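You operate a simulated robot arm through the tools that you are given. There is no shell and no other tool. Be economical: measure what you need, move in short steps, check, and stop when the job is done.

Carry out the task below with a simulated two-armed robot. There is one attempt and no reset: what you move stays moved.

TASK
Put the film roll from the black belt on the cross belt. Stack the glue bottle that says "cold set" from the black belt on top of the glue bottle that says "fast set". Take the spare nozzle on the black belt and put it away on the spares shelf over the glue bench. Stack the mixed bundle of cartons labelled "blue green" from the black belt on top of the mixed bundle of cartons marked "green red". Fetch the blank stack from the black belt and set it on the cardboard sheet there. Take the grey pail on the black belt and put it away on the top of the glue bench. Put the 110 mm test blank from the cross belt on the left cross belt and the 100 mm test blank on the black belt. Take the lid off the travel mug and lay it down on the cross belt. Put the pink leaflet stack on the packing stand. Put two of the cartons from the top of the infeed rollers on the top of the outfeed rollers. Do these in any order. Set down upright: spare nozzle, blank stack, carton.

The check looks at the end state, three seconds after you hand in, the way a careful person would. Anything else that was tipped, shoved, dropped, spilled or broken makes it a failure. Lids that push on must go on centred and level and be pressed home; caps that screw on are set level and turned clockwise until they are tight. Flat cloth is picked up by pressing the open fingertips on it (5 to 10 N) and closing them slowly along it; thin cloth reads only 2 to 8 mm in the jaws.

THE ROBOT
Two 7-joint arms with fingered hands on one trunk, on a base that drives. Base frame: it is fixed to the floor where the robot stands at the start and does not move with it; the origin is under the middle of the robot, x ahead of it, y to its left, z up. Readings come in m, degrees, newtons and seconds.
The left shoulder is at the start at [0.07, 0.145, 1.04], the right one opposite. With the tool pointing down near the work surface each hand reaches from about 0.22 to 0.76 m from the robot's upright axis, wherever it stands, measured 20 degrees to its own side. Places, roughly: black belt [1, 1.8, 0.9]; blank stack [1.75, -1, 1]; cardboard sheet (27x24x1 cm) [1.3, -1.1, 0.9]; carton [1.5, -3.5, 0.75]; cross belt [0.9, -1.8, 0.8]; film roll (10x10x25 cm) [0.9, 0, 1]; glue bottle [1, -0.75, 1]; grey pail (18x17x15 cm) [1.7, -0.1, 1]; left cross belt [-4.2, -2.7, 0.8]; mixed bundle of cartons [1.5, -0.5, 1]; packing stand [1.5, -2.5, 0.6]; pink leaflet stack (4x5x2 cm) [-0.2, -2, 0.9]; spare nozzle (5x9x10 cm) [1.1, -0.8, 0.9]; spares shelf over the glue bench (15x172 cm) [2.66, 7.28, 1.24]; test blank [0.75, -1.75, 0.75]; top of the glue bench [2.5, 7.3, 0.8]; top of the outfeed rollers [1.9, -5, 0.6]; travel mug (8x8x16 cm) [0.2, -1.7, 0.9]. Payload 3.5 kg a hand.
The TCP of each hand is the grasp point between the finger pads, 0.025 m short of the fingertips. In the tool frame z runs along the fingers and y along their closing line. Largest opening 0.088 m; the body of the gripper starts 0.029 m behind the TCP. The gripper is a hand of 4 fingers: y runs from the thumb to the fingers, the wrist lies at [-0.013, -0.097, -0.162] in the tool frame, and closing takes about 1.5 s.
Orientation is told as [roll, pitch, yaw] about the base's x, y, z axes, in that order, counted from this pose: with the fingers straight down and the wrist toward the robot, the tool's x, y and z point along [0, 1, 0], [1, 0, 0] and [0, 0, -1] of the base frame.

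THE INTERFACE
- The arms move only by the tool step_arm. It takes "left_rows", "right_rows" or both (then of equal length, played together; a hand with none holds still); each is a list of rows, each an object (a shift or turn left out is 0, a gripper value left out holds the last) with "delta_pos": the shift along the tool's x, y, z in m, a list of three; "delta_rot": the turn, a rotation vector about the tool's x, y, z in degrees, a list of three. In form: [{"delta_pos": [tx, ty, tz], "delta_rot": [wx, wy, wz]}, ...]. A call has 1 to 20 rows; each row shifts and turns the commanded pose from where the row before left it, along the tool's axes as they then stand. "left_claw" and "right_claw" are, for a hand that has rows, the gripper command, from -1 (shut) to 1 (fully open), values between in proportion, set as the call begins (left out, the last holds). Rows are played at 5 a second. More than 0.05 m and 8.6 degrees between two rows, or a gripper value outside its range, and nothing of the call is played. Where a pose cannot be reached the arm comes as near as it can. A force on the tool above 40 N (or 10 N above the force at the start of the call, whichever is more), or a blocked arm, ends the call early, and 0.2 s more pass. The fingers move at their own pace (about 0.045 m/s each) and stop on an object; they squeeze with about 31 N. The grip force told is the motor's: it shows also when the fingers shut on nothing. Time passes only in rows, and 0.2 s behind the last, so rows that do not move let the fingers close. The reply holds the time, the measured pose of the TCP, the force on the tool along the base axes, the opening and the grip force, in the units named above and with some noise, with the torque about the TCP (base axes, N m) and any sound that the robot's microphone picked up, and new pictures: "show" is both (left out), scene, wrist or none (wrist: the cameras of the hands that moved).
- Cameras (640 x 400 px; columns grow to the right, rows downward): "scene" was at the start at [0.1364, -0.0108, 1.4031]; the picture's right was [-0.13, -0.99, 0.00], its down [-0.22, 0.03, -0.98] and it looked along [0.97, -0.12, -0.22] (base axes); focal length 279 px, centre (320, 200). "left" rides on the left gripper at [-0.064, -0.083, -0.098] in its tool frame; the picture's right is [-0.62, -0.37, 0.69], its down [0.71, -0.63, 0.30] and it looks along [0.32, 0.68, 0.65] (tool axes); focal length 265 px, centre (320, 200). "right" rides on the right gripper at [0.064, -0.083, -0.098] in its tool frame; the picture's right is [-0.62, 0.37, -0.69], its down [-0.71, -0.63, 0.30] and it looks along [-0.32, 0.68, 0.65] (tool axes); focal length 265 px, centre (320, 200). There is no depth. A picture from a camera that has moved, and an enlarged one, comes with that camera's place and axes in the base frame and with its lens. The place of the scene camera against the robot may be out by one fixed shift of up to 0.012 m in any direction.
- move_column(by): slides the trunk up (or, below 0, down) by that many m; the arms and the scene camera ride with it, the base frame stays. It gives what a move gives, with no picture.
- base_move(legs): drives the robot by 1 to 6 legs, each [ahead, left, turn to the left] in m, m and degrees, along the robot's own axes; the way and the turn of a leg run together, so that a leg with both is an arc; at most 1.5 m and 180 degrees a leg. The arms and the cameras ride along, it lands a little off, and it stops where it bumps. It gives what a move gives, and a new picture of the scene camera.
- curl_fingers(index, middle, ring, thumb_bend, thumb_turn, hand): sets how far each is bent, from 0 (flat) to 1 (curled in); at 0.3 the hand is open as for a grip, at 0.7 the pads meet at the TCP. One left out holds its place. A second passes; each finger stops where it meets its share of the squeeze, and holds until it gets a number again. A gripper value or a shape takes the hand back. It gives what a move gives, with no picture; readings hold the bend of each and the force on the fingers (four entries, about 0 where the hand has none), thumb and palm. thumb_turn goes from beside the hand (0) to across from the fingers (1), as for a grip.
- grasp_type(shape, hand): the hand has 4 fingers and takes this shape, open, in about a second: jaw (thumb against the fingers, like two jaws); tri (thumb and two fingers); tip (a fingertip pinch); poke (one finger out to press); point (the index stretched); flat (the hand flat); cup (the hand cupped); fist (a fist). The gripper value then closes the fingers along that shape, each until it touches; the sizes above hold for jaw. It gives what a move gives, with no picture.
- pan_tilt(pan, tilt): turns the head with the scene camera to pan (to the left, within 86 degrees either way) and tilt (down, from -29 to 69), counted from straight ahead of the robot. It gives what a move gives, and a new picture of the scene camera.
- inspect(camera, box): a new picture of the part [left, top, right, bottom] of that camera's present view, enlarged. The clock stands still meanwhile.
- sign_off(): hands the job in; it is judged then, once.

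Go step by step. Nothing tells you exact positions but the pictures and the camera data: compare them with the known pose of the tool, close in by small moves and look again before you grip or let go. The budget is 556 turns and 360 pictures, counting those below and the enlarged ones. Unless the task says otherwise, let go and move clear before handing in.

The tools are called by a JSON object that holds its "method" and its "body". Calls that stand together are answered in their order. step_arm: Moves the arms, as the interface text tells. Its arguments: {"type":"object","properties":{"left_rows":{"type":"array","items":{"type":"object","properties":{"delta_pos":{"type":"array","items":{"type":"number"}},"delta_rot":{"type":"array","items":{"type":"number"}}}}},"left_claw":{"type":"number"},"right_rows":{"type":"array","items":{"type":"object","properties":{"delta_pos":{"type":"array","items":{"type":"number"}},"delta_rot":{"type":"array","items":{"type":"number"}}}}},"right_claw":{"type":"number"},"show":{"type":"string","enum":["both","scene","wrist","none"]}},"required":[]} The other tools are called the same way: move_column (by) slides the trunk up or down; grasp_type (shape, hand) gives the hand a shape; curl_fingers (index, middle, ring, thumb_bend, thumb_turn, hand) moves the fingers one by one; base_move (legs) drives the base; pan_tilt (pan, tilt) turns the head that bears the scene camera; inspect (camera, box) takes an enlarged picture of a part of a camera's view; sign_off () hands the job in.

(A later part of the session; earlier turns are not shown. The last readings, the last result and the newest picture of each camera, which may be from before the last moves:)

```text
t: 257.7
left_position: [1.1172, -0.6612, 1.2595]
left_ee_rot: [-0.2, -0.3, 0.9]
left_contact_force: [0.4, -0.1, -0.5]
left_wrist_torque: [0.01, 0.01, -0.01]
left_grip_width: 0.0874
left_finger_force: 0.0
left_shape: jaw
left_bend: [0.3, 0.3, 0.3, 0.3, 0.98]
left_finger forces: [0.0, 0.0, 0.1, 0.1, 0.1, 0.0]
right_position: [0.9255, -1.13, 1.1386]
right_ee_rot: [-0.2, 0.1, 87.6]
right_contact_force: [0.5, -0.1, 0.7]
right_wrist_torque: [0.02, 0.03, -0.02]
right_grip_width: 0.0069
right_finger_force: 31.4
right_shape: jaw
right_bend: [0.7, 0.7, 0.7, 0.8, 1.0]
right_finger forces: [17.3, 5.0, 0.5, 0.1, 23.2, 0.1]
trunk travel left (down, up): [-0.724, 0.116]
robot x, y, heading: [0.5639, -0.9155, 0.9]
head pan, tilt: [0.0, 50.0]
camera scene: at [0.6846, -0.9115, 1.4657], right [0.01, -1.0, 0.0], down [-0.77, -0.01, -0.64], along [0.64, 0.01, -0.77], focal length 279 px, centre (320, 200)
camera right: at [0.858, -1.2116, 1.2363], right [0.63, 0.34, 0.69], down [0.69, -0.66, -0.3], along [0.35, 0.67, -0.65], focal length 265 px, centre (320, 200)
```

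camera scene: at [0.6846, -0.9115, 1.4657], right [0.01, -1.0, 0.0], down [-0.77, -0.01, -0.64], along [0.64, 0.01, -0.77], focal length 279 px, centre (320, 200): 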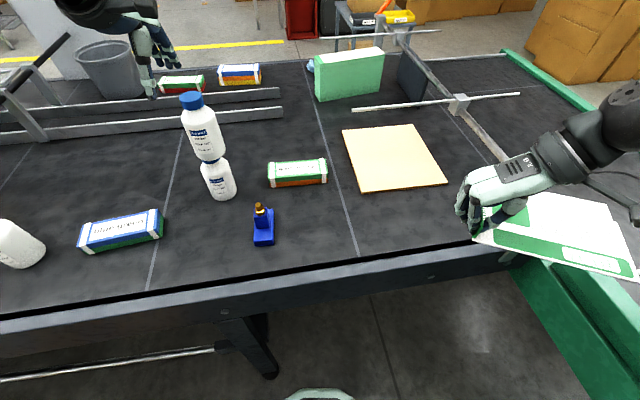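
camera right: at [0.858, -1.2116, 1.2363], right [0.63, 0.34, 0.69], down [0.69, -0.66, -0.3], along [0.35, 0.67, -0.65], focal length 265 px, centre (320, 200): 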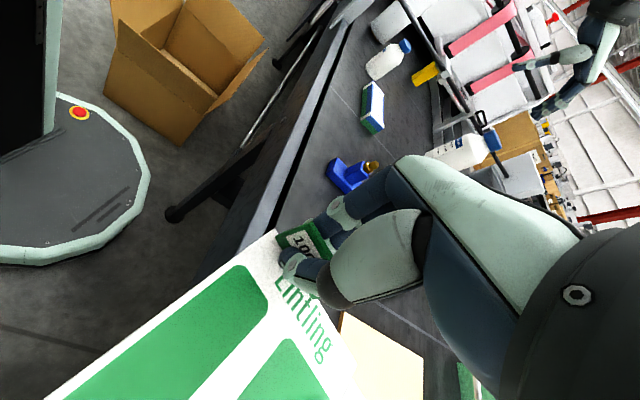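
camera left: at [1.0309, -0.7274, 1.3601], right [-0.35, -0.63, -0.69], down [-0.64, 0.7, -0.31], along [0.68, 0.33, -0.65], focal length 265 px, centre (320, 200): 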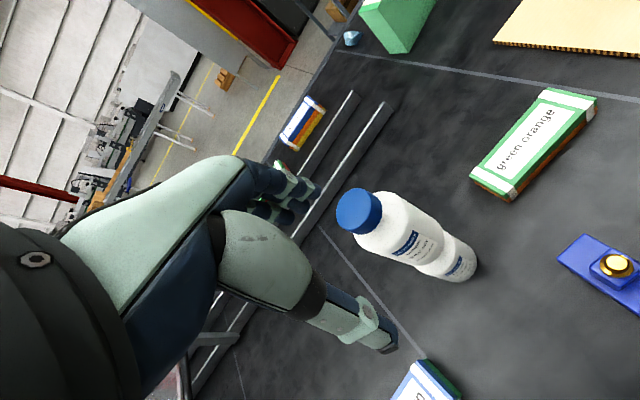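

{"method": "step_arm", "body": {"right_rows": [{"delta_pos": [-0.035, 0.03, 0]}, {"delta_pos": [-0.035, 0.03, 0]}, {"delta_pos": [-0.035, 0.035, 0]}, {"delta_pos": [-0.03, 0.035, 0]}, {"delta_pos": [0, 0, 0.04]}, {"delta_pos": [0, 0, 0.04]}, {"delta_pos": [0, 0, 0.04]}]}}

```text
t: 259.3
left_position: [1.1197, -0.6614, 1.2588]
left_ee_rot: [-0.3, -0.3, 0.8]
left_contact_force: [1.1, 0.3, -0.4]
left_wrist_torque: [0.02, 0.04, 0.03]
left_grip_width: 0.0877
left_finger_force: 0.1
left_shape: jaw
left_bend: [0.3, 0.3, 0.3, 0.3, 0.98]
left_finger forces: [0.0, 0.2, 0.0, 0.0, 0.0, 0.0]
right_position: [1.0693, -1.0032, 1.0176]
right_ee_rot: [-0.1, 0.0, 87.5]
right_contact_force: [0.7, 0.6, 0.4]
right_wrist_torque: [0.03, 0.03, -0.03]
right_grip_width: 0.0066
right_finger_force: 31.6
right_shape: jaw
right_bend: [0.7, 0.7, 0.7, 0.8, 1.0]
right_finger forces: [17.7, 4.7, 0.2, 0.0, 23.4, 0.0]
trunk travel left (down, up): [-0.724, 0.116]
robot x, y, heading: [0.5615, -0.9133, 0.8]
head pan, tilt: [0.0, 50.0]
camera scene: at [0.6862, -0.911, 1.4656], right [0.01, -1.0, 0.0], down [-0.77, -0.01, -0.64], along [0.64, 0.01, -0.77], focal length 279 px, centre (320, 200)
camera right: at [1.0018, -1.0844, 1.1137], right [0.64, 0.34, 0.69], down [0.69, -0.66, -0.3], along [0.35, 0.67, -0.65], focal length 265 px, centre (320, 200)
```

scene: 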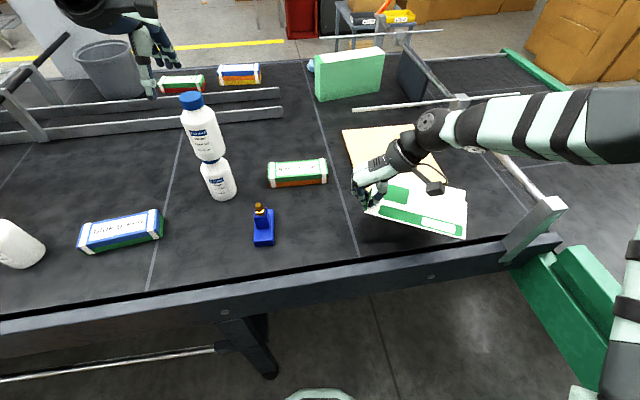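
right: 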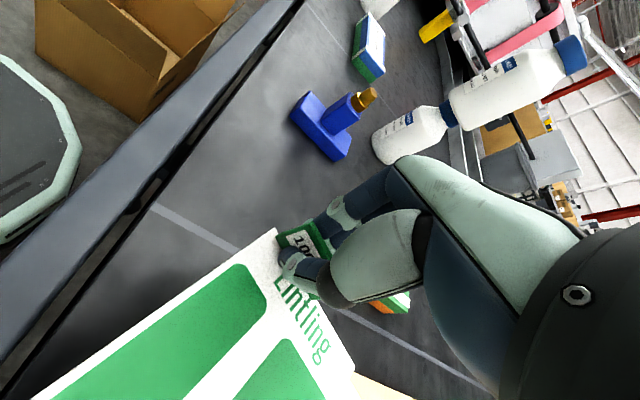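

{"method": "step_arm", "body": {"right_rows": [{"delta_rot": [0, 0, -8]}, {"delta_pos": [-0.01, 0, 0.04]}, {"delta_pos": [0, 0, 0.03]}]}}

```text
t: 260.1
left_position: [1.1181, -0.6638, 1.2591]
left_ee_rot: [-0.3, -0.2, 0.9]
left_contact_force: [-0.4, 0.3, -0.3]
left_wrist_torque: [0.0, -0.02, -0.05]
left_grip_width: 0.0879
left_finger_force: 0.1
left_shape: jaw
left_bend: [0.3, 0.3, 0.3, 0.3, 0.98]
left_finger forces: [0.0, 0.0, 0.1, 0.1, 0.1, 0.1]
right_position: [1.0752, -1.0047, 0.9478]
right_ee_rot: [-0.1, 0.0, 95.5]
right_contact_force: [0.7, 0.3, -0.9]
right_wrist_torque: [0.05, -0.01, 0.01]
right_grip_width: 0.0066
right_finger_force: 31.6
right_shape: jaw
right_bend: [0.7, 0.7, 0.7, 0.8, 0.99]
right_finger forces: [17.9, 4.7, 0.2, 0.0, 23.7, 0.0]
trunk travel left (down, up): [-0.724, 0.116]
robot x, y, heading: [0.5628, -0.9159, 0.6]
head pan, tilt: [0.0, 50.0]
camera scene: at [0.6844, -0.9125, 1.4657], right [0.01, -1.0, 0.0], down [-0.77, -0.01, -0.64], along [0.64, 0.01, -0.77], focal length 279 px, centre (320, 200)
camera right: at [1.0203, -1.095, 1.0443], right [0.58, 0.43, 0.69], down [0.77, -0.56, -0.3], along [0.26, 0.71, -0.65], focal length 265 px, centre (320, 200)
```

scene: 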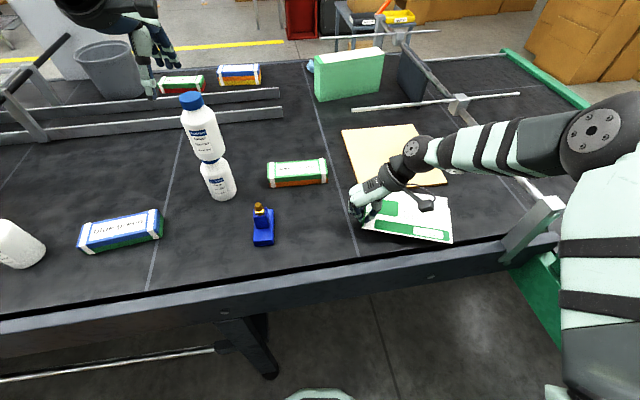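
right: 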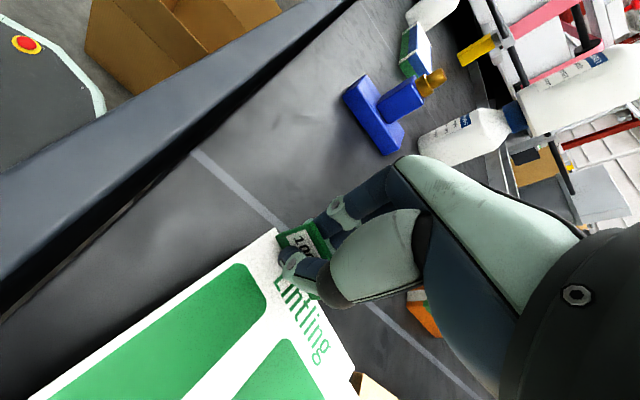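

{"method": "step_arm", "body": {"right_rows": [{"delta_rot": [0, 0, -8]}, {"delta_pos": [-0.013, 0, 0]}, {"delta_pos": [0, 0, 0.02]}, {"delta_pos": [0, 0, 0.015]}]}}

```text
t: 261.1
left_position: [1.113, -0.6638, 1.2613]
left_ee_rot: [-0.3, -0.5, 0.8]
left_contact_force: [-0.3, 0.4, -0.5]
left_wrist_torque: [0.01, 0.0, 0.0]
left_grip_width: 0.0877
left_finger_force: 0.0
left_shape: jaw
left_bend: [0.3, 0.3, 0.3, 0.3, 0.98]
left_finger forces: [0.0, 0.1, 0.1, 0.0, 0.0, 0.1]
right_position: [1.0881, -1.0017, 0.9262]
right_ee_rot: [-1.0, -0.2, 103.5]
right_contact_force: [-7.5, -5.9, 20.3]
right_wrist_torque: [-0.22, 0.24, 0.04]
right_grip_width: 0.0083
right_finger_force: 30.7
right_shape: jaw
right_bend: [0.7, 0.7, 0.7, 0.82, 0.99]
right_finger forces: [16.4, 4.9, 0.3, 0.0, 41.9, 0.1]
trunk travel left (down, up): [-0.724, 0.116]
robot x, y, heading: [0.5633, -0.9146, 0.6]
head pan, tilt: [0.0, 50.0]
stopped in row 4 (right hand): the force on the tool passed its limit at 45 N (the readings are from after the stop); the commanded pose is now the measured one
camera scene: at [0.6798, -0.9129, 1.4663], right [0.01, -1.0, 0.0], down [-0.76, -0.01, -0.64], along [0.64, 0.01, -0.76], focal length 279 px, centre (320, 200)
camera right: at [1.0438, -1.1, 1.021], right [0.5, 0.5, 0.71], down [0.85, -0.44, -0.29], along [0.17, 0.75, -0.64], focal length 265 px, centre (320, 200)
```

scene: 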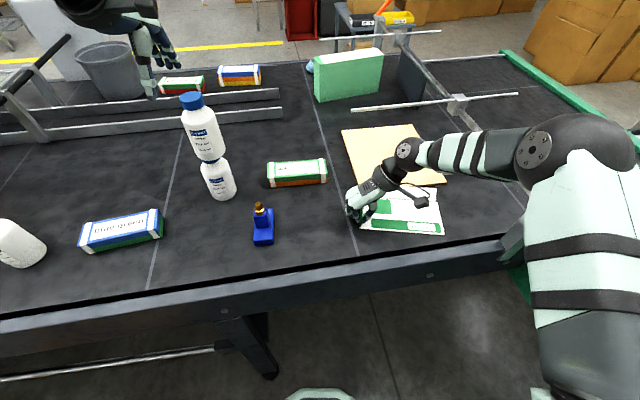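
right: 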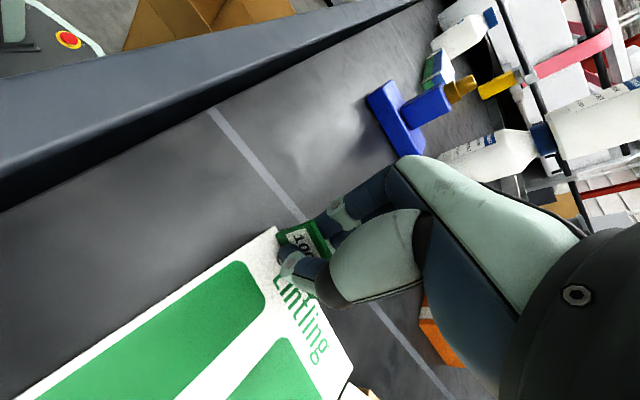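

{"method": "inspect", "body": {"camera": "scene", "box": [330, 120, 470, 260]}}

```text
2.86 times, centred on (400, 190) of scene
camera zoom: at [0.6798, -0.9129, 1.4663], right [0.01, -1.0, 0.0], down [-0.76, -0.01, -0.64], along [0.64, 0.01, -0.76], focal length 798 px, centre (91, 229)
```

zoom: 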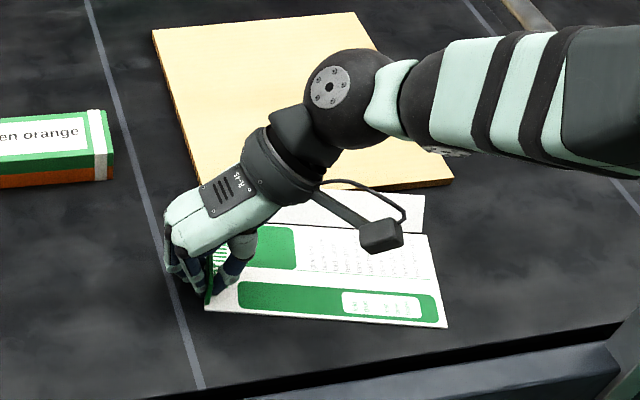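

{"method": "step_arm", "body": {"right_rows": [{"delta_pos": [0, 0, -0.008]}, {"delta_pos": [0.014, 0, 0]}, {"delta_pos": [0, 0, 0.004]}, {"delta_pos": [0, 0, 0.002]}], "show": "none"}}

{"method": "step_arm", "body": {"right_rows": [{}, {}, {}, {}, {}], "right_claw": 0.3, "show": "wrist"}}

```text
t: 262.1
left_position: [1.1151, -0.6624, 1.2606]
left_ee_rot: [-0.4, -0.4, 0.8]
left_contact_force: [-0.4, -0.1, 0.4]
left_wrist_torque: [0.01, 0.01, 0.01]
left_grip_width: 0.0877
left_finger_force: 0.0
left_shape: jaw
left_bend: [0.3, 0.3, 0.3, 0.3, 0.98]
left_finger forces: [0.0, 0.1, 0.0, 0.1, 0.2, 0.1]
right_position: [1.0767, -1.0061, 0.9264]
right_ee_rot: [-1.2, -0.1, 103.5]
right_contact_force: [0.9, -0.6, 10.1]
right_wrist_torque: [-0.03, 0.04, 0.05]
right_grip_width: 0.0071
right_finger_force: 31.4
right_shape: jaw
right_bend: [0.7, 0.7, 0.7, 0.82, 0.99]
right_finger forces: [19.2, 4.8, 0.0, 0.0, 33.6, 0.1]
trunk travel left (down, up): [-0.724, 0.116]
robot x, y, heading: [0.5641, -0.9124, 0.9]
head pan, tilt: [0.0, 50.0]
```

```text
t: 263.3
left_position: [1.1131, -0.6598, 1.2613]
left_ee_rot: [-0.4, -0.6, 0.8]
left_contact_force: [-0.7, -0.5, -0.6]
left_wrist_torque: [0.02, -0.01, -0.04]
left_grip_width: 0.0874
left_finger_force: 0.1
left_shape: jaw
left_bend: [0.3, 0.3, 0.3, 0.3, 0.98]
left_finger forces: [0.0, 0.0, 0.0, 0.1, 0.0, 0.1]
right_position: [1.0744, -1.0037, 0.9265]
right_ee_rot: [-1.3, 0.0, 103.7]
right_contact_force: [-3.1, 6.6, 22.4]
right_wrist_torque: [-0.29, 0.15, -0.06]
right_grip_width: 0.0484
right_finger_force: 0.1
right_shape: jaw
right_bend: [0.28, 0.39, 0.36, 0.76, 0.99]
right_finger forces: [0.0, 0.0, 0.0, 0.0, 22.8, 0.0]
trunk travel left (down, up): [-0.724, 0.116]
robot x, y, heading: [0.5638, -0.9172, 0.4]
head pan, tilt: [0.0, 50.0]
camera right: at [1.0306, -1.1011, 1.0222], right [0.5, 0.5, 0.71], down [0.85, -0.44, -0.29], along [0.17, 0.74, -0.65], focal length 265 px, centre (320, 200)
```

right: 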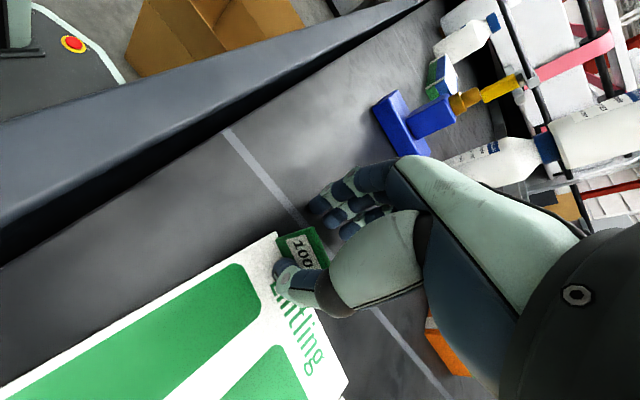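

{"method": "step_arm", "body": {"right_rows": [{"delta_pos": [0, 0, -0.01]}, {"delta_pos": [0, 0, -0.03]}, {"delta_pos": [0, 0, -0.045]}, {"delta_pos": [0, 0, -0.045]}, {"delta_pos": [0.02, -0.03, -0.03]}, {"delta_pos": [0.02, -0.03, -0.02]}]}}

```text
t: 264.7
left_position: [1.1155, -0.6633, 1.2613]
left_ee_rot: [-0.1, -0.4, 0.8]
left_contact_force: [0.1, -0.5, -0.1]
left_wrist_torque: [0.06, -0.02, -0.01]
left_grip_width: 0.0879
left_finger_force: 0.0
left_shape: jaw
left_bend: [0.3, 0.3, 0.3, 0.3, 0.98]
left_finger forces: [0.0, 0.0, 0.0, 0.1, 0.0, 0.1]
right_position: [1.0464, -1.0747, 1.105]
right_ee_rot: [-0.9, -0.2, 103.5]
right_contact_force: [0.9, -0.9, -0.3]
right_wrist_torque: [0.01, 0.01, -0.02]
right_grip_width: 0.0571
right_finger_force: 0.0
right_shape: jaw
right_bend: [0.28, 0.39, 0.35, 0.62, 1.0]
right_finger forces: [0.1, 0.0, 0.0, 0.0, 0.1, 0.0]
trunk travel left (down, up): [-0.724, 0.116]
robot x, y, heading: [0.5642, -0.9182, 0.4]
head pan, tilt: [0.0, 50.0]
camera scene: at [0.6826, -0.914, 1.4659], right [0.01, -1.0, 0.0], down [-0.77, -0.01, -0.64], along [0.64, 0.01, -0.77], focal length 279 px, centre (320, 200)
camera right: at [1.0028, -1.1728, 1.1994], right [0.51, 0.5, 0.7], down [0.85, -0.44, -0.29], along [0.17, 0.75, -0.65], focal length 265 px, centre (320, 200)
```

scene: 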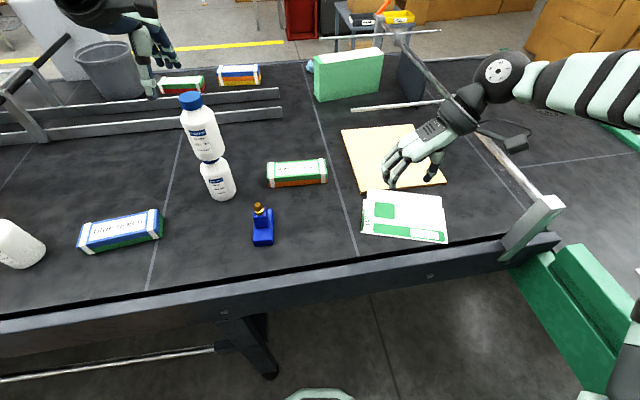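
right: 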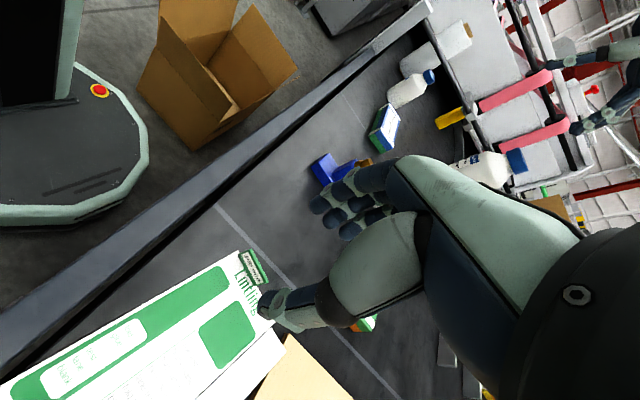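

Green blank is down on the black belt. Next: nozzle with the right hand. Zoom in on it, and reset the right hand's yaw.

{"method": "inspect", "body": {"camera": "scene", "box": [230, 185, 300, 255]}}

{"method": "step_arm", "body": {"right_rows": [{"delta_rot": [0, 0, 8], "delta_pos": [0, -0.01, -0.02]}, {"delta_rot": [0, 0, 8], "delta_pos": [0, -0.01, -0.02]}, {"delta_rot": [0, 0, 8], "delta_pos": [0, -0.01, -0.02]}, {"delta_rot": [0, 0, 8]}, {"delta_rot": [0, 0, 8]}, {"delta_rot": [0, 0, 8]}, {"delta_rot": [0, 0, 8]}, {"delta_rot": [0, 0, 8]}, {"delta_rot": [0, 0, 8]}, {"delta_rot": [0, 0, 8]}, {"delta_rot": [0, 0, 8]}, {"delta_rot": [0, 0, 8]}, {"delta_rot": [0, 0, 7.5]}], "show": "none"}}

{"method": "base_move", "body": {"legs": [[0, 0.14, 0]]}}

```text
5.71 times, centred on (265, 220) of scene
camera zoom: at [0.6826, -0.914, 1.4659], right [0.01, -1.0, 0.0], down [-0.77, -0.01, -0.64], along [0.64, 0.01, -0.77], focal length 1597 px, centre (634, 86)
```

zoom: 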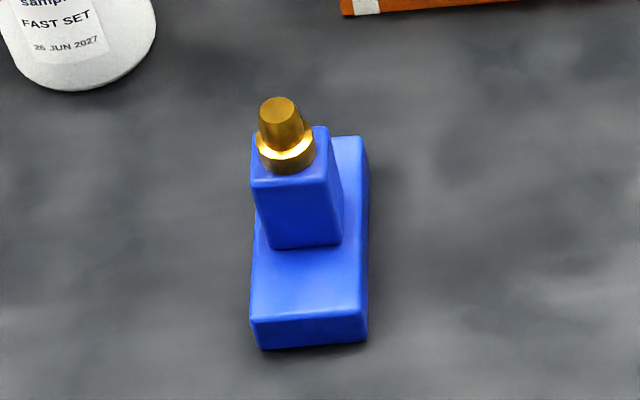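

```text
t: 267.5
left_position: [1.1171, -0.662, 1.2604]
left_ee_rot: [-0.3, -0.3, 0.8]
left_contact_force: [-0.4, -0.1, 0.5]
left_wrist_torque: [0.02, 0.03, 0.0]
left_grip_width: 0.088
left_finger_force: 0.2
left_shape: jaw
left_bend: [0.3, 0.3, 0.3, 0.3, 0.98]
left_finger forces: [0.0, 0.1, 0.0, 0.1, 0.0, 0.1]
right_position: [1.0545, -1.1094, 1.1593]
right_ee_rot: [1.2, -0.7, -0.6]
right_contact_force: [-0.3, 0.1, 0.5]
right_wrist_torque: [0.05, 0.03, 0.0]
right_grip_width: 0.0572
right_finger_force: 0.0
right_shape: jaw
right_bend: [0.28, 0.39, 0.35, 0.62, 1.0]
right_finger forces: [0.1, 0.0, 0.0, 0.0, 0.0, 0.0]
right hand out of reach, approached as far as the arm can: row 13
trunk travel left (down, up): [-0.724, 0.116]
robot x, y, heading: [0.5652, -0.9156, 0.7]
head pan, tilt: [0.0, 50.0]
```

```text
t: 268.9
left_position: [1.1154, -0.5249, 1.2606]
left_ee_rot: [-0.1, -0.3, 0.7]
left_contact_force: [-0.8, -0.7, 0.0]
left_wrist_torque: [0.02, 0.01, 0.02]
left_grip_width: 0.0876
left_finger_force: 0.1
left_shape: jaw
left_bend: [0.3, 0.3, 0.3, 0.3, 0.98]
left_finger forces: [0.0, 0.0, 0.1, 0.0, 0.1, 0.0]
right_position: [1.0525, -0.9694, 1.1626]
right_ee_rot: [1.3, -0.8, 0.0]
right_contact_force: [0.3, 0.5, 0.5]
right_wrist_torque: [0.01, 0.0, 0.01]
right_grip_width: 0.0568
right_finger_force: 0.0
right_shape: jaw
right_bend: [0.28, 0.39, 0.35, 0.62, 1.0]
right_finger forces: [0.0, 0.0, 0.0, 0.1, 0.0, 0.1]
trunk travel left (down, up): [-0.724, 0.116]
robot x, y, heading: [0.5603, -0.7748, 0.8]
head pan, tilt: [0.0, 50.0]
camera scene: at [0.6827, -0.7747, 1.4657], right [0.01, -1.0, 0.0], down [-0.77, -0.01, -0.64], along [0.64, 0.01, -0.77], focal length 279 px, centre (320, 200)
```

scene: 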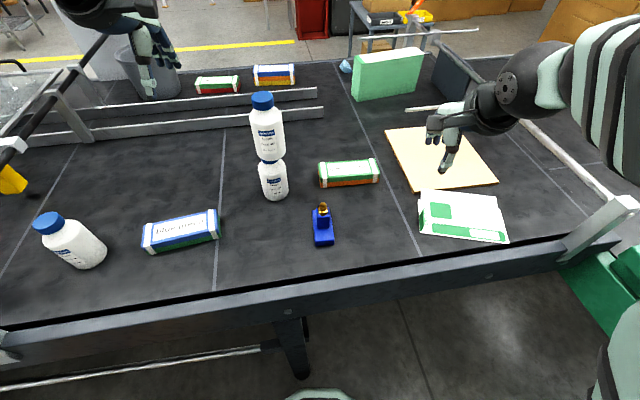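

Nozzle block at about (1.06, -0.775), top of block 0.97. Move the right hand over it.

{"method": "step_arm", "body": {"right_rows": [{"delta_pos": [0.04, 0, -0.01], "delta_rot": [0.8, -1.3, 0]}, {"delta_pos": [0.04, 0, 0]}, {"delta_pos": [0.04, 0, 0]}, {"delta_pos": [0.04, 0.005, 0]}, {"delta_pos": [0.034, 0.003, 0]}, {"delta_pos": [0, 0, 0.03]}, {"delta_pos": [0, 0, 0.04]}, {"delta_pos": [0, 0, 0.03]}], "right_claw": 0.6}}

```text
t: 270.7
left_position: [1.1168, -0.5227, 1.2591]
left_ee_rot: [-0.3, -0.3, 0.8]
left_contact_force: [0.8, 0.3, -0.6]
left_wrist_torque: [-0.01, 0.0, 0.01]
left_grip_width: 0.0878
left_finger_force: 0.1
left_shape: jaw
left_bend: [0.3, 0.3, 0.3, 0.3, 0.98]
left_finger forces: [0.0, 0.0, 0.1, 0.0, 0.0, 0.0]
right_position: [1.0963, -0.7821, 1.0817]
right_ee_rot: [2.2, -1.2, -0.5]
right_contact_force: [-0.5, -0.4, 0.4]
right_wrist_torque: [0.01, 0.02, -0.01]
right_grip_width: 0.0704
right_finger_force: 0.0
right_shape: jaw
right_bend: [0.27, 0.34, 0.32, 0.49, 0.99]
right_finger forces: [0.0, 0.0, 0.0, 0.0, 0.0, 0.0]
right hand out of reach, approached as far as the arm can: row 1, 2, 3
trunk travel left (down, up): [-0.724, 0.116]
robot x, y, heading: [0.5644, -0.7737, 0.9]
head pan, tilt: [0.0, 50.0]
camera scene: at [0.6838, -0.7718, 1.4656], right [0.01, -1.0, 0.0], down [-0.77, -0.01, -0.64], along [0.64, 0.01, -0.77], focal length 279 px, centre (320, 200)
camera right: at [1.0112, -0.7228, 1.1788], right [0.35, -0.65, 0.68], down [-0.63, -0.7, -0.34], along [0.69, -0.31, -0.65], focal length 265 px, centre (320, 200)
```

scene: 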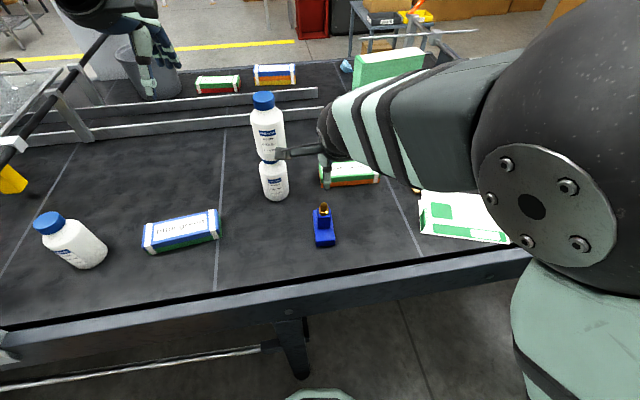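
right: 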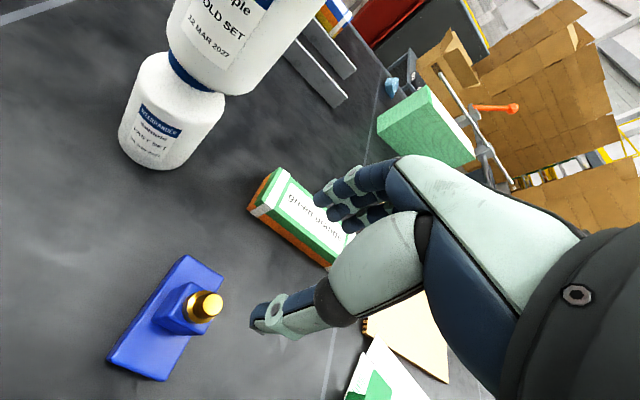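

{"method": "step_arm", "body": {"right_rows": [{"delta_pos": [0.007, -0.035, 0], "delta_rot": [1.2, -2.2, 0]}, {"delta_pos": [0, 0, 0.03]}, {"delta_pos": [0, 0, 0.03]}], "show": "wrist"}}

```text
t: 271.5
left_position: [1.1173, -0.5227, 1.26]
left_ee_rot: [-0.2, -0.3, 0.8]
left_contact_force: [-0.2, 0.0, 1.1]
left_wrist_torque: [0.01, 0.01, 0.01]
left_grip_width: 0.0876
left_finger_force: 0.1
left_shape: jaw
left_bend: [0.3, 0.3, 0.3, 0.3, 0.98]
left_finger forces: [0.0, 0.1, 0.0, 0.1, 0.0, 0.0]
right_position: [1.0605, -0.7773, 1.0272]
right_ee_rot: [0.9, -0.1, -1.0]
right_contact_force: [0.1, -0.5, -0.7]
right_wrist_torque: [0.0, -0.03, 0.02]
right_grip_width: 0.07
right_finger_force: 0.1
right_shape: jaw
right_bend: [0.27, 0.34, 0.32, 0.49, 0.99]
right_finger forces: [0.0, 0.0, 0.1, 0.0, 0.1, 0.0]
trunk travel left (down, up): [-0.724, 0.116]
robot x, y, heading: [0.563, -0.7755, 0.7]
head pan, tilt: [0.0, 50.0]
camera right: at [0.981, -0.7142, 1.1234], right [0.36, -0.64, 0.68], down [-0.64, -0.7, -0.32], along [0.68, -0.33, -0.66], focal length 265 px, centre (320, 200)
```

right: 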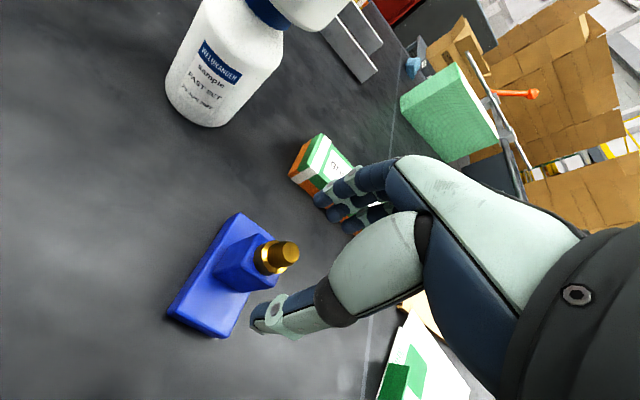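

{"method": "step_arm", "body": {"right_rows": [{"delta_pos": [0.003, -0.002, 0.02]}, {"delta_pos": [0, 0, 0.02]}, {"delta_pos": [0, 0, 0.014]}], "show": "wrist"}}

```text
t: 272.3
left_position: [1.1163, -0.5212, 1.2595]
left_ee_rot: [-0.3, -0.3, 0.8]
left_contact_force: [-0.3, -1.0, 0.6]
left_wrist_torque: [0.0, 0.0, 0.01]
left_grip_width: 0.0877
left_finger_force: 0.1
left_shape: jaw
left_bend: [0.3, 0.3, 0.3, 0.3, 0.98]
left_finger forces: [0.0, 0.0, 0.0, 0.0, 0.0, 0.0]
right_position: [1.0634, -0.781, 0.9715]
right_ee_rot: [1.9, 0.6, -2.7]
right_contact_force: [0.6, -0.9, 0.0]
right_wrist_torque: [0.01, 0.01, 0.0]
right_grip_width: 0.0704
right_finger_force: 0.1
right_shape: jaw
right_bend: [0.27, 0.34, 0.32, 0.49, 0.99]
right_finger forces: [0.0, 0.0, 0.0, 0.0, 0.0, 0.1]
trunk travel left (down, up): [-0.724, 0.116]
robot x, y, heading: [0.5621, -0.7737, 0.9]
head pan, tilt: [0.0, 50.0]
camera right: at [0.9849, -0.7181, 1.0714], right [0.34, -0.66, 0.67], down [-0.67, -0.67, -0.32], along [0.66, -0.33, -0.67], focal length 265 px, centre (320, 200)
```

right: 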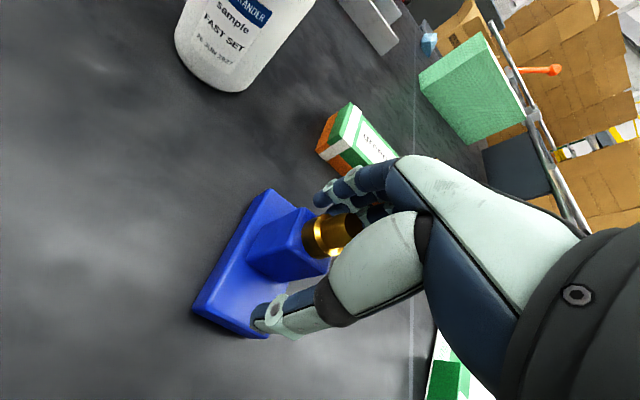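

{"method": "step_arm", "body": {"right_rows": [{"delta_pos": [0.003, 0, 0]}, {}, {}, {}, {}, {}, {}], "right_claw": -1, "show": "wrist"}}

```text
t: 273.9
left_position: [1.1139, -0.5204, 1.2611]
left_ee_rot: [-0.3, -0.4, 0.8]
left_contact_force: [-0.4, 0.7, -0.5]
left_wrist_torque: [0.04, 0.03, 0.01]
left_grip_width: 0.0879
left_finger_force: 0.1
left_shape: jaw
left_bend: [0.3, 0.3, 0.3, 0.3, 0.98]
left_finger forces: [0.0, 0.0, 0.0, 0.1, 0.0, 0.0]
right_position: [1.0624, -0.7797, 0.9678]
right_ee_rot: [1.7, 1.0, -3.0]
right_contact_force: [0.0, 4.6, 12.0]
right_wrist_torque: [0.07, -0.08, 0.11]
right_grip_width: 0.0246
right_finger_force: 31.0
right_shape: jaw
right_bend: [0.74, 0.52, 0.6, 0.75, 1.0]
right_finger forces: [18.2, 10.8, 0.0, 0.1, 28.0, 0.1]
trunk travel left (down, up): [-0.724, 0.116]
robot x, y, heading: [0.5576, -0.7766, 0.6]
head pan, tilt: [0.0, 50.0]
camera right: at [0.9852, -0.716, 1.0678], right [0.35, -0.66, 0.67], down [-0.67, -0.67, -0.32], along [0.66, -0.34, -0.67], focal length 265 px, centre (320, 200)
```

right: 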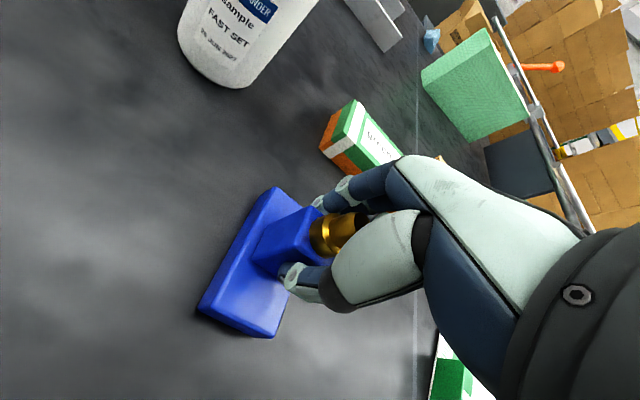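

Gripped. Lift.

{"method": "step_arm", "body": {"right_rows": [{"delta_pos": [0, 0, -0.015]}, {"delta_pos": [0, 0, -0.03]}, {"delta_pos": [0, -0.01, -0.04]}, {"delta_pos": [0, -0.01, -0.04]}, {"delta_pos": [-0.03, -0.02, -0.02]}, {"delta_pos": [-0.04, -0.02, 0]}, {"delta_pos": [-0.04, -0.02, 0]}, {"delta_pos": [-0.04, -0.02, 0]}]}}

```text
t: 275.7
left_position: [1.1147, -0.5262, 1.2607]
left_ee_rot: [-0.1, -0.4, 0.7]
left_contact_force: [-0.7, -0.4, 0.2]
left_wrist_torque: [0.0, -0.01, 0.03]
left_grip_width: 0.0874
left_finger_force: 0.1
left_shape: jaw
left_bend: [0.3, 0.3, 0.3, 0.3, 0.98]
left_finger forces: [0.1, 0.0, 0.1, 0.0, 0.0, 0.1]
right_position: [0.9559, -0.9187, 1.1039]
right_ee_rot: [-2.3, 1.1, 0.0]
right_contact_force: [0.3, 0.2, -2.4]
right_wrist_torque: [0.04, -0.02, 0.01]
right_grip_width: 0.0251
right_finger_force: 30.8
right_shape: jaw
right_bend: [0.74, 0.51, 0.6, 0.76, 1.0]
right_finger forces: [17.5, 9.4, 0.0, 0.0, 26.8, 0.0]
trunk travel left (down, up): [-0.724, 0.116]
robot x, y, heading: [0.5605, -0.7787, 0.6]
head pan, tilt: [0.0, 50.0]
camera scene: at [0.6819, -0.7762, 1.4658], right [0.01, -1.0, 0.0], down [-0.77, -0.01, -0.64], along [0.64, 0.01, -0.77], focal length 279 px, centre (320, 200)
camera right: at [0.8746, -0.8522, 1.1995], right [0.38, -0.59, 0.71], down [-0.63, -0.73, -0.27], along [0.67, -0.35, -0.65], focal length 265 px, centre (320, 200)
```

scene: 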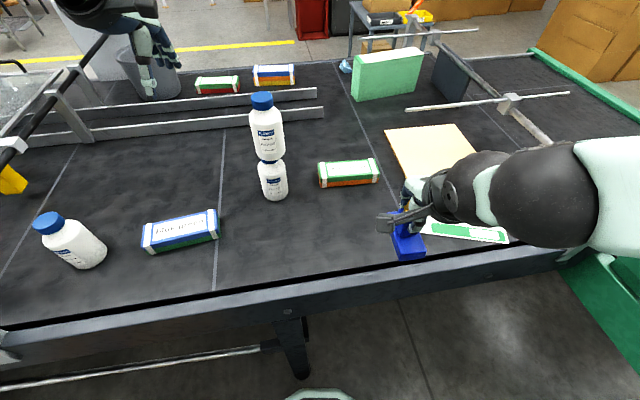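
right: 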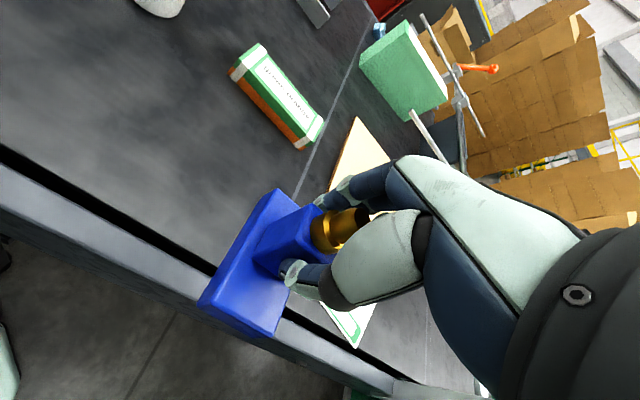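

Nozzle held. Now the left hand goes over the "blue green" bundle at about (1.03, -0.467), yaw +20°.

{"method": "step_arm", "body": {"left_rows": [{"delta_pos": [0.02, -0.03, 0]}, {"delta_pos": [0.02, -0.03, 0]}, {"delta_pos": [0.019, -0.025, 0]}, {"delta_rot": [0, 0, -7]}, {"delta_rot": [0, 0, -7]}, {"delta_rot": [0, 0, -6]}, {"delta_pos": [0, 0, 0.045]}, {"delta_pos": [0, 0, 0.045]}, {"delta_pos": [0, 0, 0.045]}, {"delta_pos": [0, 0, 0.045]}, {"delta_pos": [0, 0, 0.03]}]}}

```text
t: 278.1
left_position: [1.0316, -0.4657, 1.0513]
left_ee_rot: [-0.3, -0.2, 20.8]
left_contact_force: [0.4, 1.1, 0.0]
left_wrist_torque: [0.0, 0.02, -0.02]
left_grip_width: 0.0878
left_finger_force: 0.1
left_shape: jaw
left_bend: [0.3, 0.3, 0.3, 0.3, 0.98]
left_finger forces: [0.1, 0.0, 0.0, 0.0, 0.0, 0.0]
right_position: [0.9578, -0.9145, 1.104]
right_ee_rot: [-2.2, 1.2, 0.1]
right_contact_force: [0.0, 0.3, -3.2]
right_wrist_torque: [-0.01, -0.02, -0.02]
right_grip_width: 0.0249
right_finger_force: 31.4
right_shape: jaw
right_bend: [0.74, 0.51, 0.6, 0.76, 1.0]
right_finger forces: [17.5, 9.4, 0.1, 0.0, 26.7, 0.1]
trunk travel left (down, up): [-0.724, 0.116]
robot x, y, heading: [0.5646, -0.7757, 0.8]
head pan, tilt: [0.0, 50.0]
camera scene: at [0.6837, -0.7716, 1.4656], right [0.01, -1.0, 0.0], down [-0.77, -0.01, -0.64], along [0.64, 0.01, -0.77], focal length 279 px, centre (320, 200)
camera left: at [0.9782, -0.5547, 1.1494], right [-0.12, -0.71, -0.69], down [-0.84, 0.44, -0.31], along [0.53, 0.54, -0.65], focal length 265 px, centre (320, 200)
```

scene: 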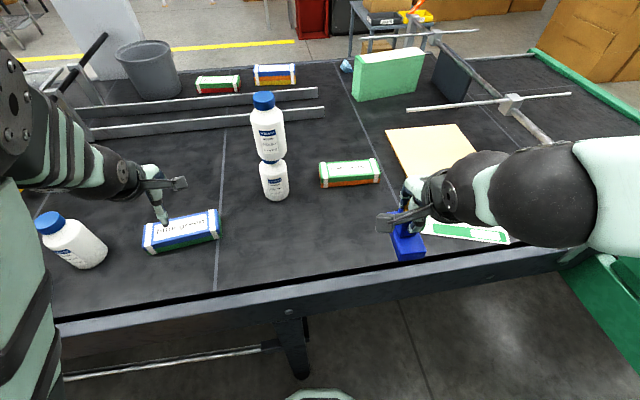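
left: 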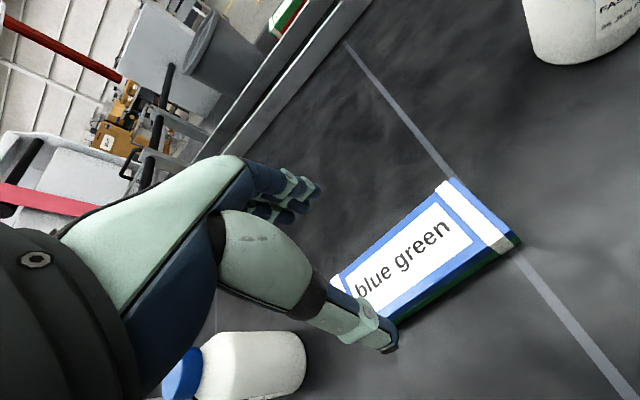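

{"method": "step_arm", "body": {"left_rows": [{"delta_pos": [-0.014, 0.003, 0.02]}, {"delta_pos": [0, 0, 0.03]}, {"delta_pos": [0, 0, 0.015]}], "show": "wrist"}}

```text
t: 278.9
left_position: [1.0386, -0.4775, 0.9838]
left_ee_rot: [-0.5, -0.3, 20.7]
left_contact_force: [0.1, 0.4, 0.5]
left_wrist_torque: [0.01, -0.03, -0.01]
left_grip_width: 0.0878
left_finger_force: 0.1
left_shape: jaw
left_bend: [0.3, 0.3, 0.3, 0.3, 0.98]
left_finger forces: [0.0, 0.1, 0.1, 0.1, 0.1, 0.0]
right_position: [0.9567, -0.9156, 1.1038]
right_ee_rot: [-2.3, 1.2, 0.0]
right_contact_force: [0.6, -0.8, -3.4]
right_wrist_torque: [0.01, -0.02, -0.03]
right_grip_width: 0.0251
right_finger_force: 30.3
right_shape: jaw
right_bend: [0.74, 0.51, 0.6, 0.76, 1.0]
right_finger forces: [17.5, 9.4, 0.1, 0.0, 26.8, 0.0]
trunk travel left (down, up): [-0.724, 0.116]
robot x, y, heading: [0.5645, -0.7711, 0.8]
head pan, tilt: [0.0, 50.0]
camera left: at [0.984, -0.5671, 1.0832], right [-0.12, -0.71, -0.69], down [-0.84, 0.44, -0.31], along [0.53, 0.54, -0.65], focal length 265 px, centre (320, 200)
```

left: 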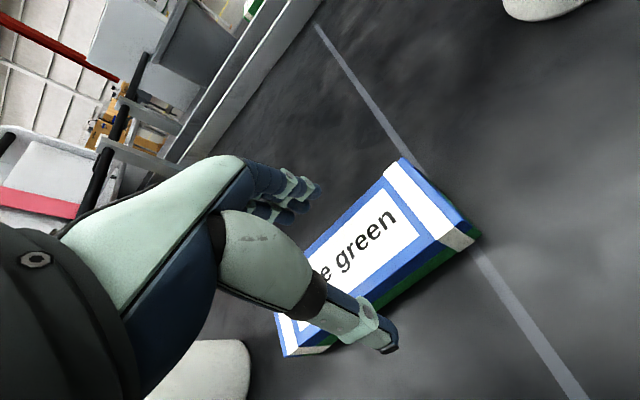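

{"method": "step_arm", "body": {"left_rows": [{"delta_pos": [0, 0, 0.015]}, {"delta_pos": [0, 0, 0.015]}, {"delta_pos": [0, 0, 0.013]}], "show": "none"}}

{"method": "step_arm", "body": {"left_rows": [{}, {}, {}, {}, {}, {}], "left_claw": -1, "show": "wrist"}}

```text
t: 279.7
left_position: [1.0413, -0.4761, 0.941]
left_ee_rot: [-0.4, -0.3, 20.8]
left_contact_force: [0.6, 0.0, 0.7]
left_wrist_torque: [0.0, -0.02, -0.01]
left_grip_width: 0.0877
left_finger_force: 0.1
left_shape: jaw
left_bend: [0.3, 0.3, 0.3, 0.3, 0.98]
left_finger forces: [0.8, 0.0, 0.0, 0.0, 0.0, 0.0]
right_position: [0.9577, -0.9163, 1.1031]
right_ee_rot: [-2.3, 1.2, 0.0]
right_contact_force: [-0.2, -0.1, -3.6]
right_wrist_torque: [-0.02, -0.02, 0.02]
right_grip_width: 0.0248
right_finger_force: 31.4
right_shape: jaw
right_bend: [0.74, 0.51, 0.6, 0.76, 1.0]
right_finger forces: [17.5, 9.4, 0.0, 0.1, 26.6, 0.0]
trunk travel left (down, up): [-0.724, 0.116]
robot x, y, heading: [0.5613, -0.7767, 0.7]
head pan, tilt: [0.0, 50.0]
```

```text
t: 281.1
left_position: [1.0401, -0.4777, 0.9412]
left_ee_rot: [-0.4, -0.2, 20.8]
left_contact_force: [0.9, 0.4, 0.7]
left_wrist_torque: [-0.01, 0.0, -0.05]
left_grip_width: 0.0593
left_finger_force: 30.6
left_shape: jaw
left_bend: [0.39, 0.38, 0.34, 0.66, 0.99]
left_finger forces: [13.7, 10.3, 3.7, 0.0, 27.6, 0.1]
right_position: [0.9562, -0.9149, 1.1039]
right_ee_rot: [-2.4, 1.3, 0.0]
right_contact_force: [0.4, 0.3, -2.7]
right_wrist_torque: [0.01, 0.01, 0.05]
right_grip_width: 0.0249
right_finger_force: 31.3
right_shape: jaw
right_bend: [0.74, 0.51, 0.6, 0.76, 1.0]
right_finger forces: [17.5, 9.4, 0.1, 0.0, 26.8, 0.0]
trunk travel left (down, up): [-0.724, 0.116]
robot x, y, heading: [0.5622, -0.7767, 1.1]
head pan, tilt: [0.0, 50.0]
camera left: at [0.9856, -0.5662, 1.0398], right [-0.12, -0.71, -0.69], down [-0.84, 0.44, -0.31], along [0.53, 0.54, -0.65], focal length 265 px, centre (320, 200)
```

left: 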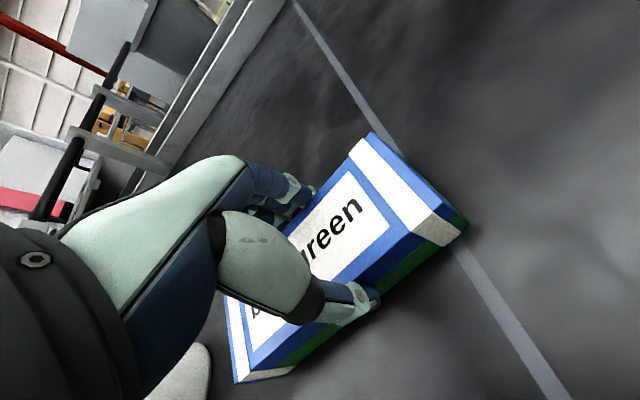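

Bundle gripped. Lift, raise, and drive around towards the far side (around the sealer's end).

{"method": "step_arm", "body": {"left_rows": [{"delta_pos": [0, 0, -0.02]}, {"delta_pos": [0, 0, -0.04]}, {"delta_pos": [0, 0, -0.04]}, {"delta_pos": [0, -0.03, -0.03]}, {"delta_pos": [0, -0.03, -0.03]}, {"delta_pos": [-0.03, -0.03, 0]}], "show": "none"}}

{"method": "move_column", "body": {"by": 0.11}}

{"method": "base_move", "body": {"legs": [[-1.45, 0, 0], [0, 0, -90], [1.5, 0, 0], [1.2, 0.8, 0], [1.3, 0, 0]]}}

{"method": "pan_tilt", "body": {"pan": 35, "tilt": 20}}

```text
t: 282.5
left_position: [0.9878, -0.5145, 1.0752]
left_ee_rot: [-1.2, 0.4, 21.2]
left_contact_force: [0.5, -0.1, -2.3]
left_wrist_torque: [-0.04, 0.0, -0.05]
left_grip_width: 0.0591
left_finger_force: 31.1
left_shape: jaw
left_bend: [0.39, 0.39, 0.35, 0.66, 0.99]
left_finger forces: [13.8, 10.1, 3.8, 0.0, 27.6, 0.0]
left hand out of reach, approached as far as the arm can: row 5, 6
right_position: [0.9574, -0.9138, 1.104]
right_ee_rot: [-2.3, 1.4, 0.1]
right_contact_force: [-0.4, 0.4, -2.2]
right_wrist_torque: [0.0, -0.02, 0.0]
right_grip_width: 0.0248
right_finger_force: 31.2
right_shape: jaw
right_bend: [0.74, 0.51, 0.6, 0.76, 1.0]
right_finger forces: [17.5, 9.4, 0.1, 0.0, 26.7, 0.0]
trunk travel left (down, up): [-0.724, 0.116]
robot x, y, heading: [0.5606, -0.7734, 0.7]
head pan, tilt: [0.0, 50.0]
```

```text
t: 283.9
left_position: [0.9863, -0.5161, 1.1886]
left_ee_rot: [-1.2, 0.0, 20.9]
left_contact_force: [0.2, -1.0, -1.6]
left_wrist_torque: [-0.02, 0.03, 0.01]
left_grip_width: 0.0593
left_finger_force: 30.8
left_shape: jaw
left_bend: [0.39, 0.39, 0.35, 0.66, 0.99]
left_finger forces: [13.8, 10.1, 3.7, 0.0, 27.6, 0.1]
right_position: [0.957, -0.9162, 1.2131]
right_ee_rot: [-2.3, 1.2, 0.0]
right_contact_force: [0.9, 0.1, -3.3]
right_wrist_torque: [-0.01, -0.02, -0.01]
right_grip_width: 0.025
right_finger_force: 30.7
right_shape: jaw
right_bend: [0.74, 0.51, 0.6, 0.76, 1.0]
right_finger forces: [17.5, 9.3, 0.0, 0.1, 26.7, 0.0]
trunk travel left (down, up): [-0.834, 0.006]
robot x, y, heading: [0.5581, -0.7743, 0.8]
head pan, tilt: [0.0, 50.0]
```

```text
t: 314.8
left_position: [0.1426, -5.2247, 1.1874]
left_ee_rot: [-1.1, 0.0, -70.6]
left_contact_force: [-0.6, -0.3, -1.6]
left_wrist_torque: [-0.02, 0.05, -0.02]
left_grip_width: 0.0588
left_finger_force: 31.5
left_shape: jaw
left_bend: [0.39, 0.39, 0.35, 0.66, 0.99]
left_finger forces: [13.6, 9.9, 3.8, 0.0, 27.5, 0.1]
right_position: [-0.2576, -5.1829, 1.2139]
right_ee_rot: [-2.4, 1.1, -91.6]
right_contact_force: [-0.2, 0.1, -2.8]
right_wrist_torque: [-0.01, 0.02, 0.0]
right_grip_width: 0.0245
right_finger_force: 30.8
right_shape: jaw
right_bend: [0.74, 0.52, 0.6, 0.77, 1.0]
right_finger forces: [17.1, 9.0, 0.1, 0.0, 26.2, 0.0]
trunk travel left (down, up): [-0.834, 0.006]
robot x, y, heading: [-0.1083, -4.7903, -90.7]
head pan, tilt: [0.0, 50.0]
camera scene: at [-0.1138, -4.9187, 1.5758], right [-1.0, 0.02, 0.0], down [0.01, 0.77, -0.64], along [-0.01, -0.64, -0.77], focal length 279 px, centre (320, 200)
```

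scene: 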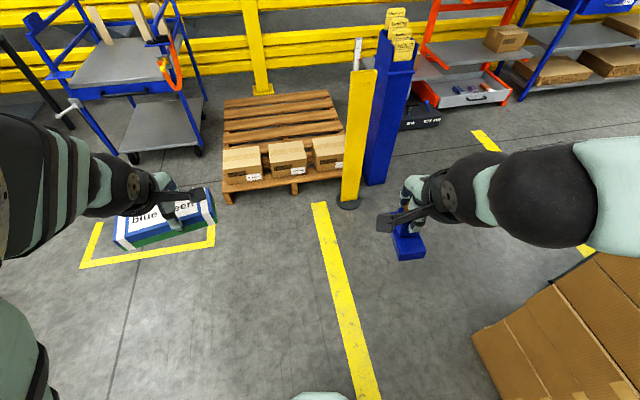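

```text
t: 315.8
left_position: [0.1416, -5.2247, 1.1866]
left_ee_rot: [-1.4, 0.1, -70.6]
left_contact_force: [0.5, 0.0, -0.9]
left_wrist_torque: [0.01, 0.01, -0.01]
left_grip_width: 0.0588
left_finger_force: 31.1
left_shape: jaw
left_bend: [0.39, 0.39, 0.35, 0.66, 0.99]
left_finger forces: [13.7, 10.1, 3.8, 0.0, 27.4, 0.0]
right_position: [-0.257, -5.183, 1.2146]
right_ee_rot: [-2.3, 1.2, -91.5]
right_contact_force: [-0.5, 0.9, -2.9]
right_wrist_torque: [-0.01, -0.01, 0.01]
right_grip_width: 0.0248
right_finger_force: 31.1
right_shape: jaw
right_bend: [0.74, 0.52, 0.6, 0.77, 1.0]
right_finger forces: [17.1, 9.1, 0.0, 0.1, 26.2, 0.0]
trunk travel left (down, up): [-0.834, 0.006]
robot x, y, heading: [-0.1084, -4.7911, -90.8]
head pan, tilt: [35.0, 20.0]
camera scene: at [-0.0605, -4.9198, 1.6212], right [-0.83, -0.56, 0.0], down [-0.19, 0.28, -0.94], along [0.53, -0.78, -0.34], focal length 279 px, centre (320, 200)
```

scene: 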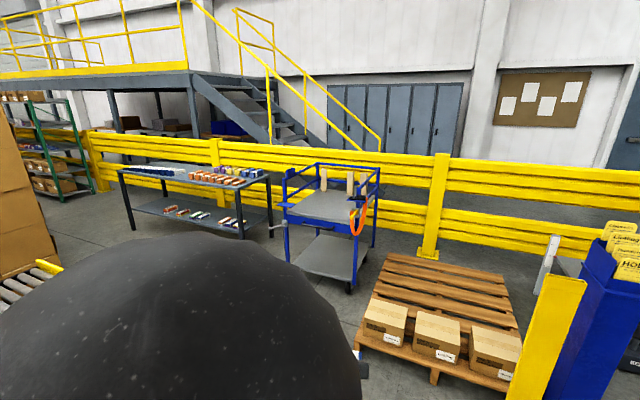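

{"method": "pan_tilt", "body": {"pan": 80, "tilt": 22}}

```text
t: 316.9
left_position: [0.1406, -5.2239, 1.1874]
left_ee_rot: [-1.4, 0.1, -70.5]
left_contact_force: [1.2, -0.4, -1.8]
left_wrist_torque: [-0.03, 0.01, 0.01]
left_grip_width: 0.0589
left_finger_force: 31.0
left_shape: jaw
left_bend: [0.39, 0.39, 0.35, 0.66, 0.99]
left_finger forces: [13.6, 10.2, 3.8, 0.0, 27.4, 0.1]
right_position: [-0.2564, -5.1839, 1.213]
right_ee_rot: [-2.3, 1.3, -91.6]
right_contact_force: [0.3, 0.5, -1.6]
right_wrist_torque: [0.03, 0.01, -0.01]
right_grip_width: 0.0246
right_finger_force: 31.1
right_shape: jaw
right_bend: [0.74, 0.52, 0.6, 0.77, 1.0]
right_finger forces: [17.2, 9.1, 0.0, 0.0, 26.3, 0.1]
trunk travel left (down, up): [-0.834, 0.006]
robot x, y, heading: [-0.1058, -4.793, -91.1]
head pan, tilt: [80.0, 22.0]
camera scene: at [-0.0215, -4.8604, 1.618], right [-0.19, -0.98, 0.0], down [-0.37, 0.07, -0.93], along [0.91, -0.18, -0.37], focal length 279 px, centre (320, 200)
```

scene: 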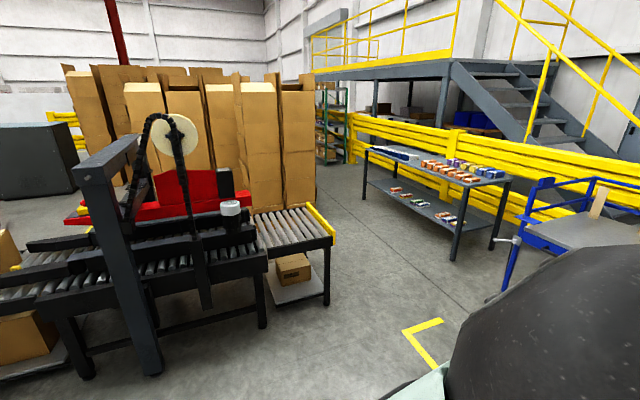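

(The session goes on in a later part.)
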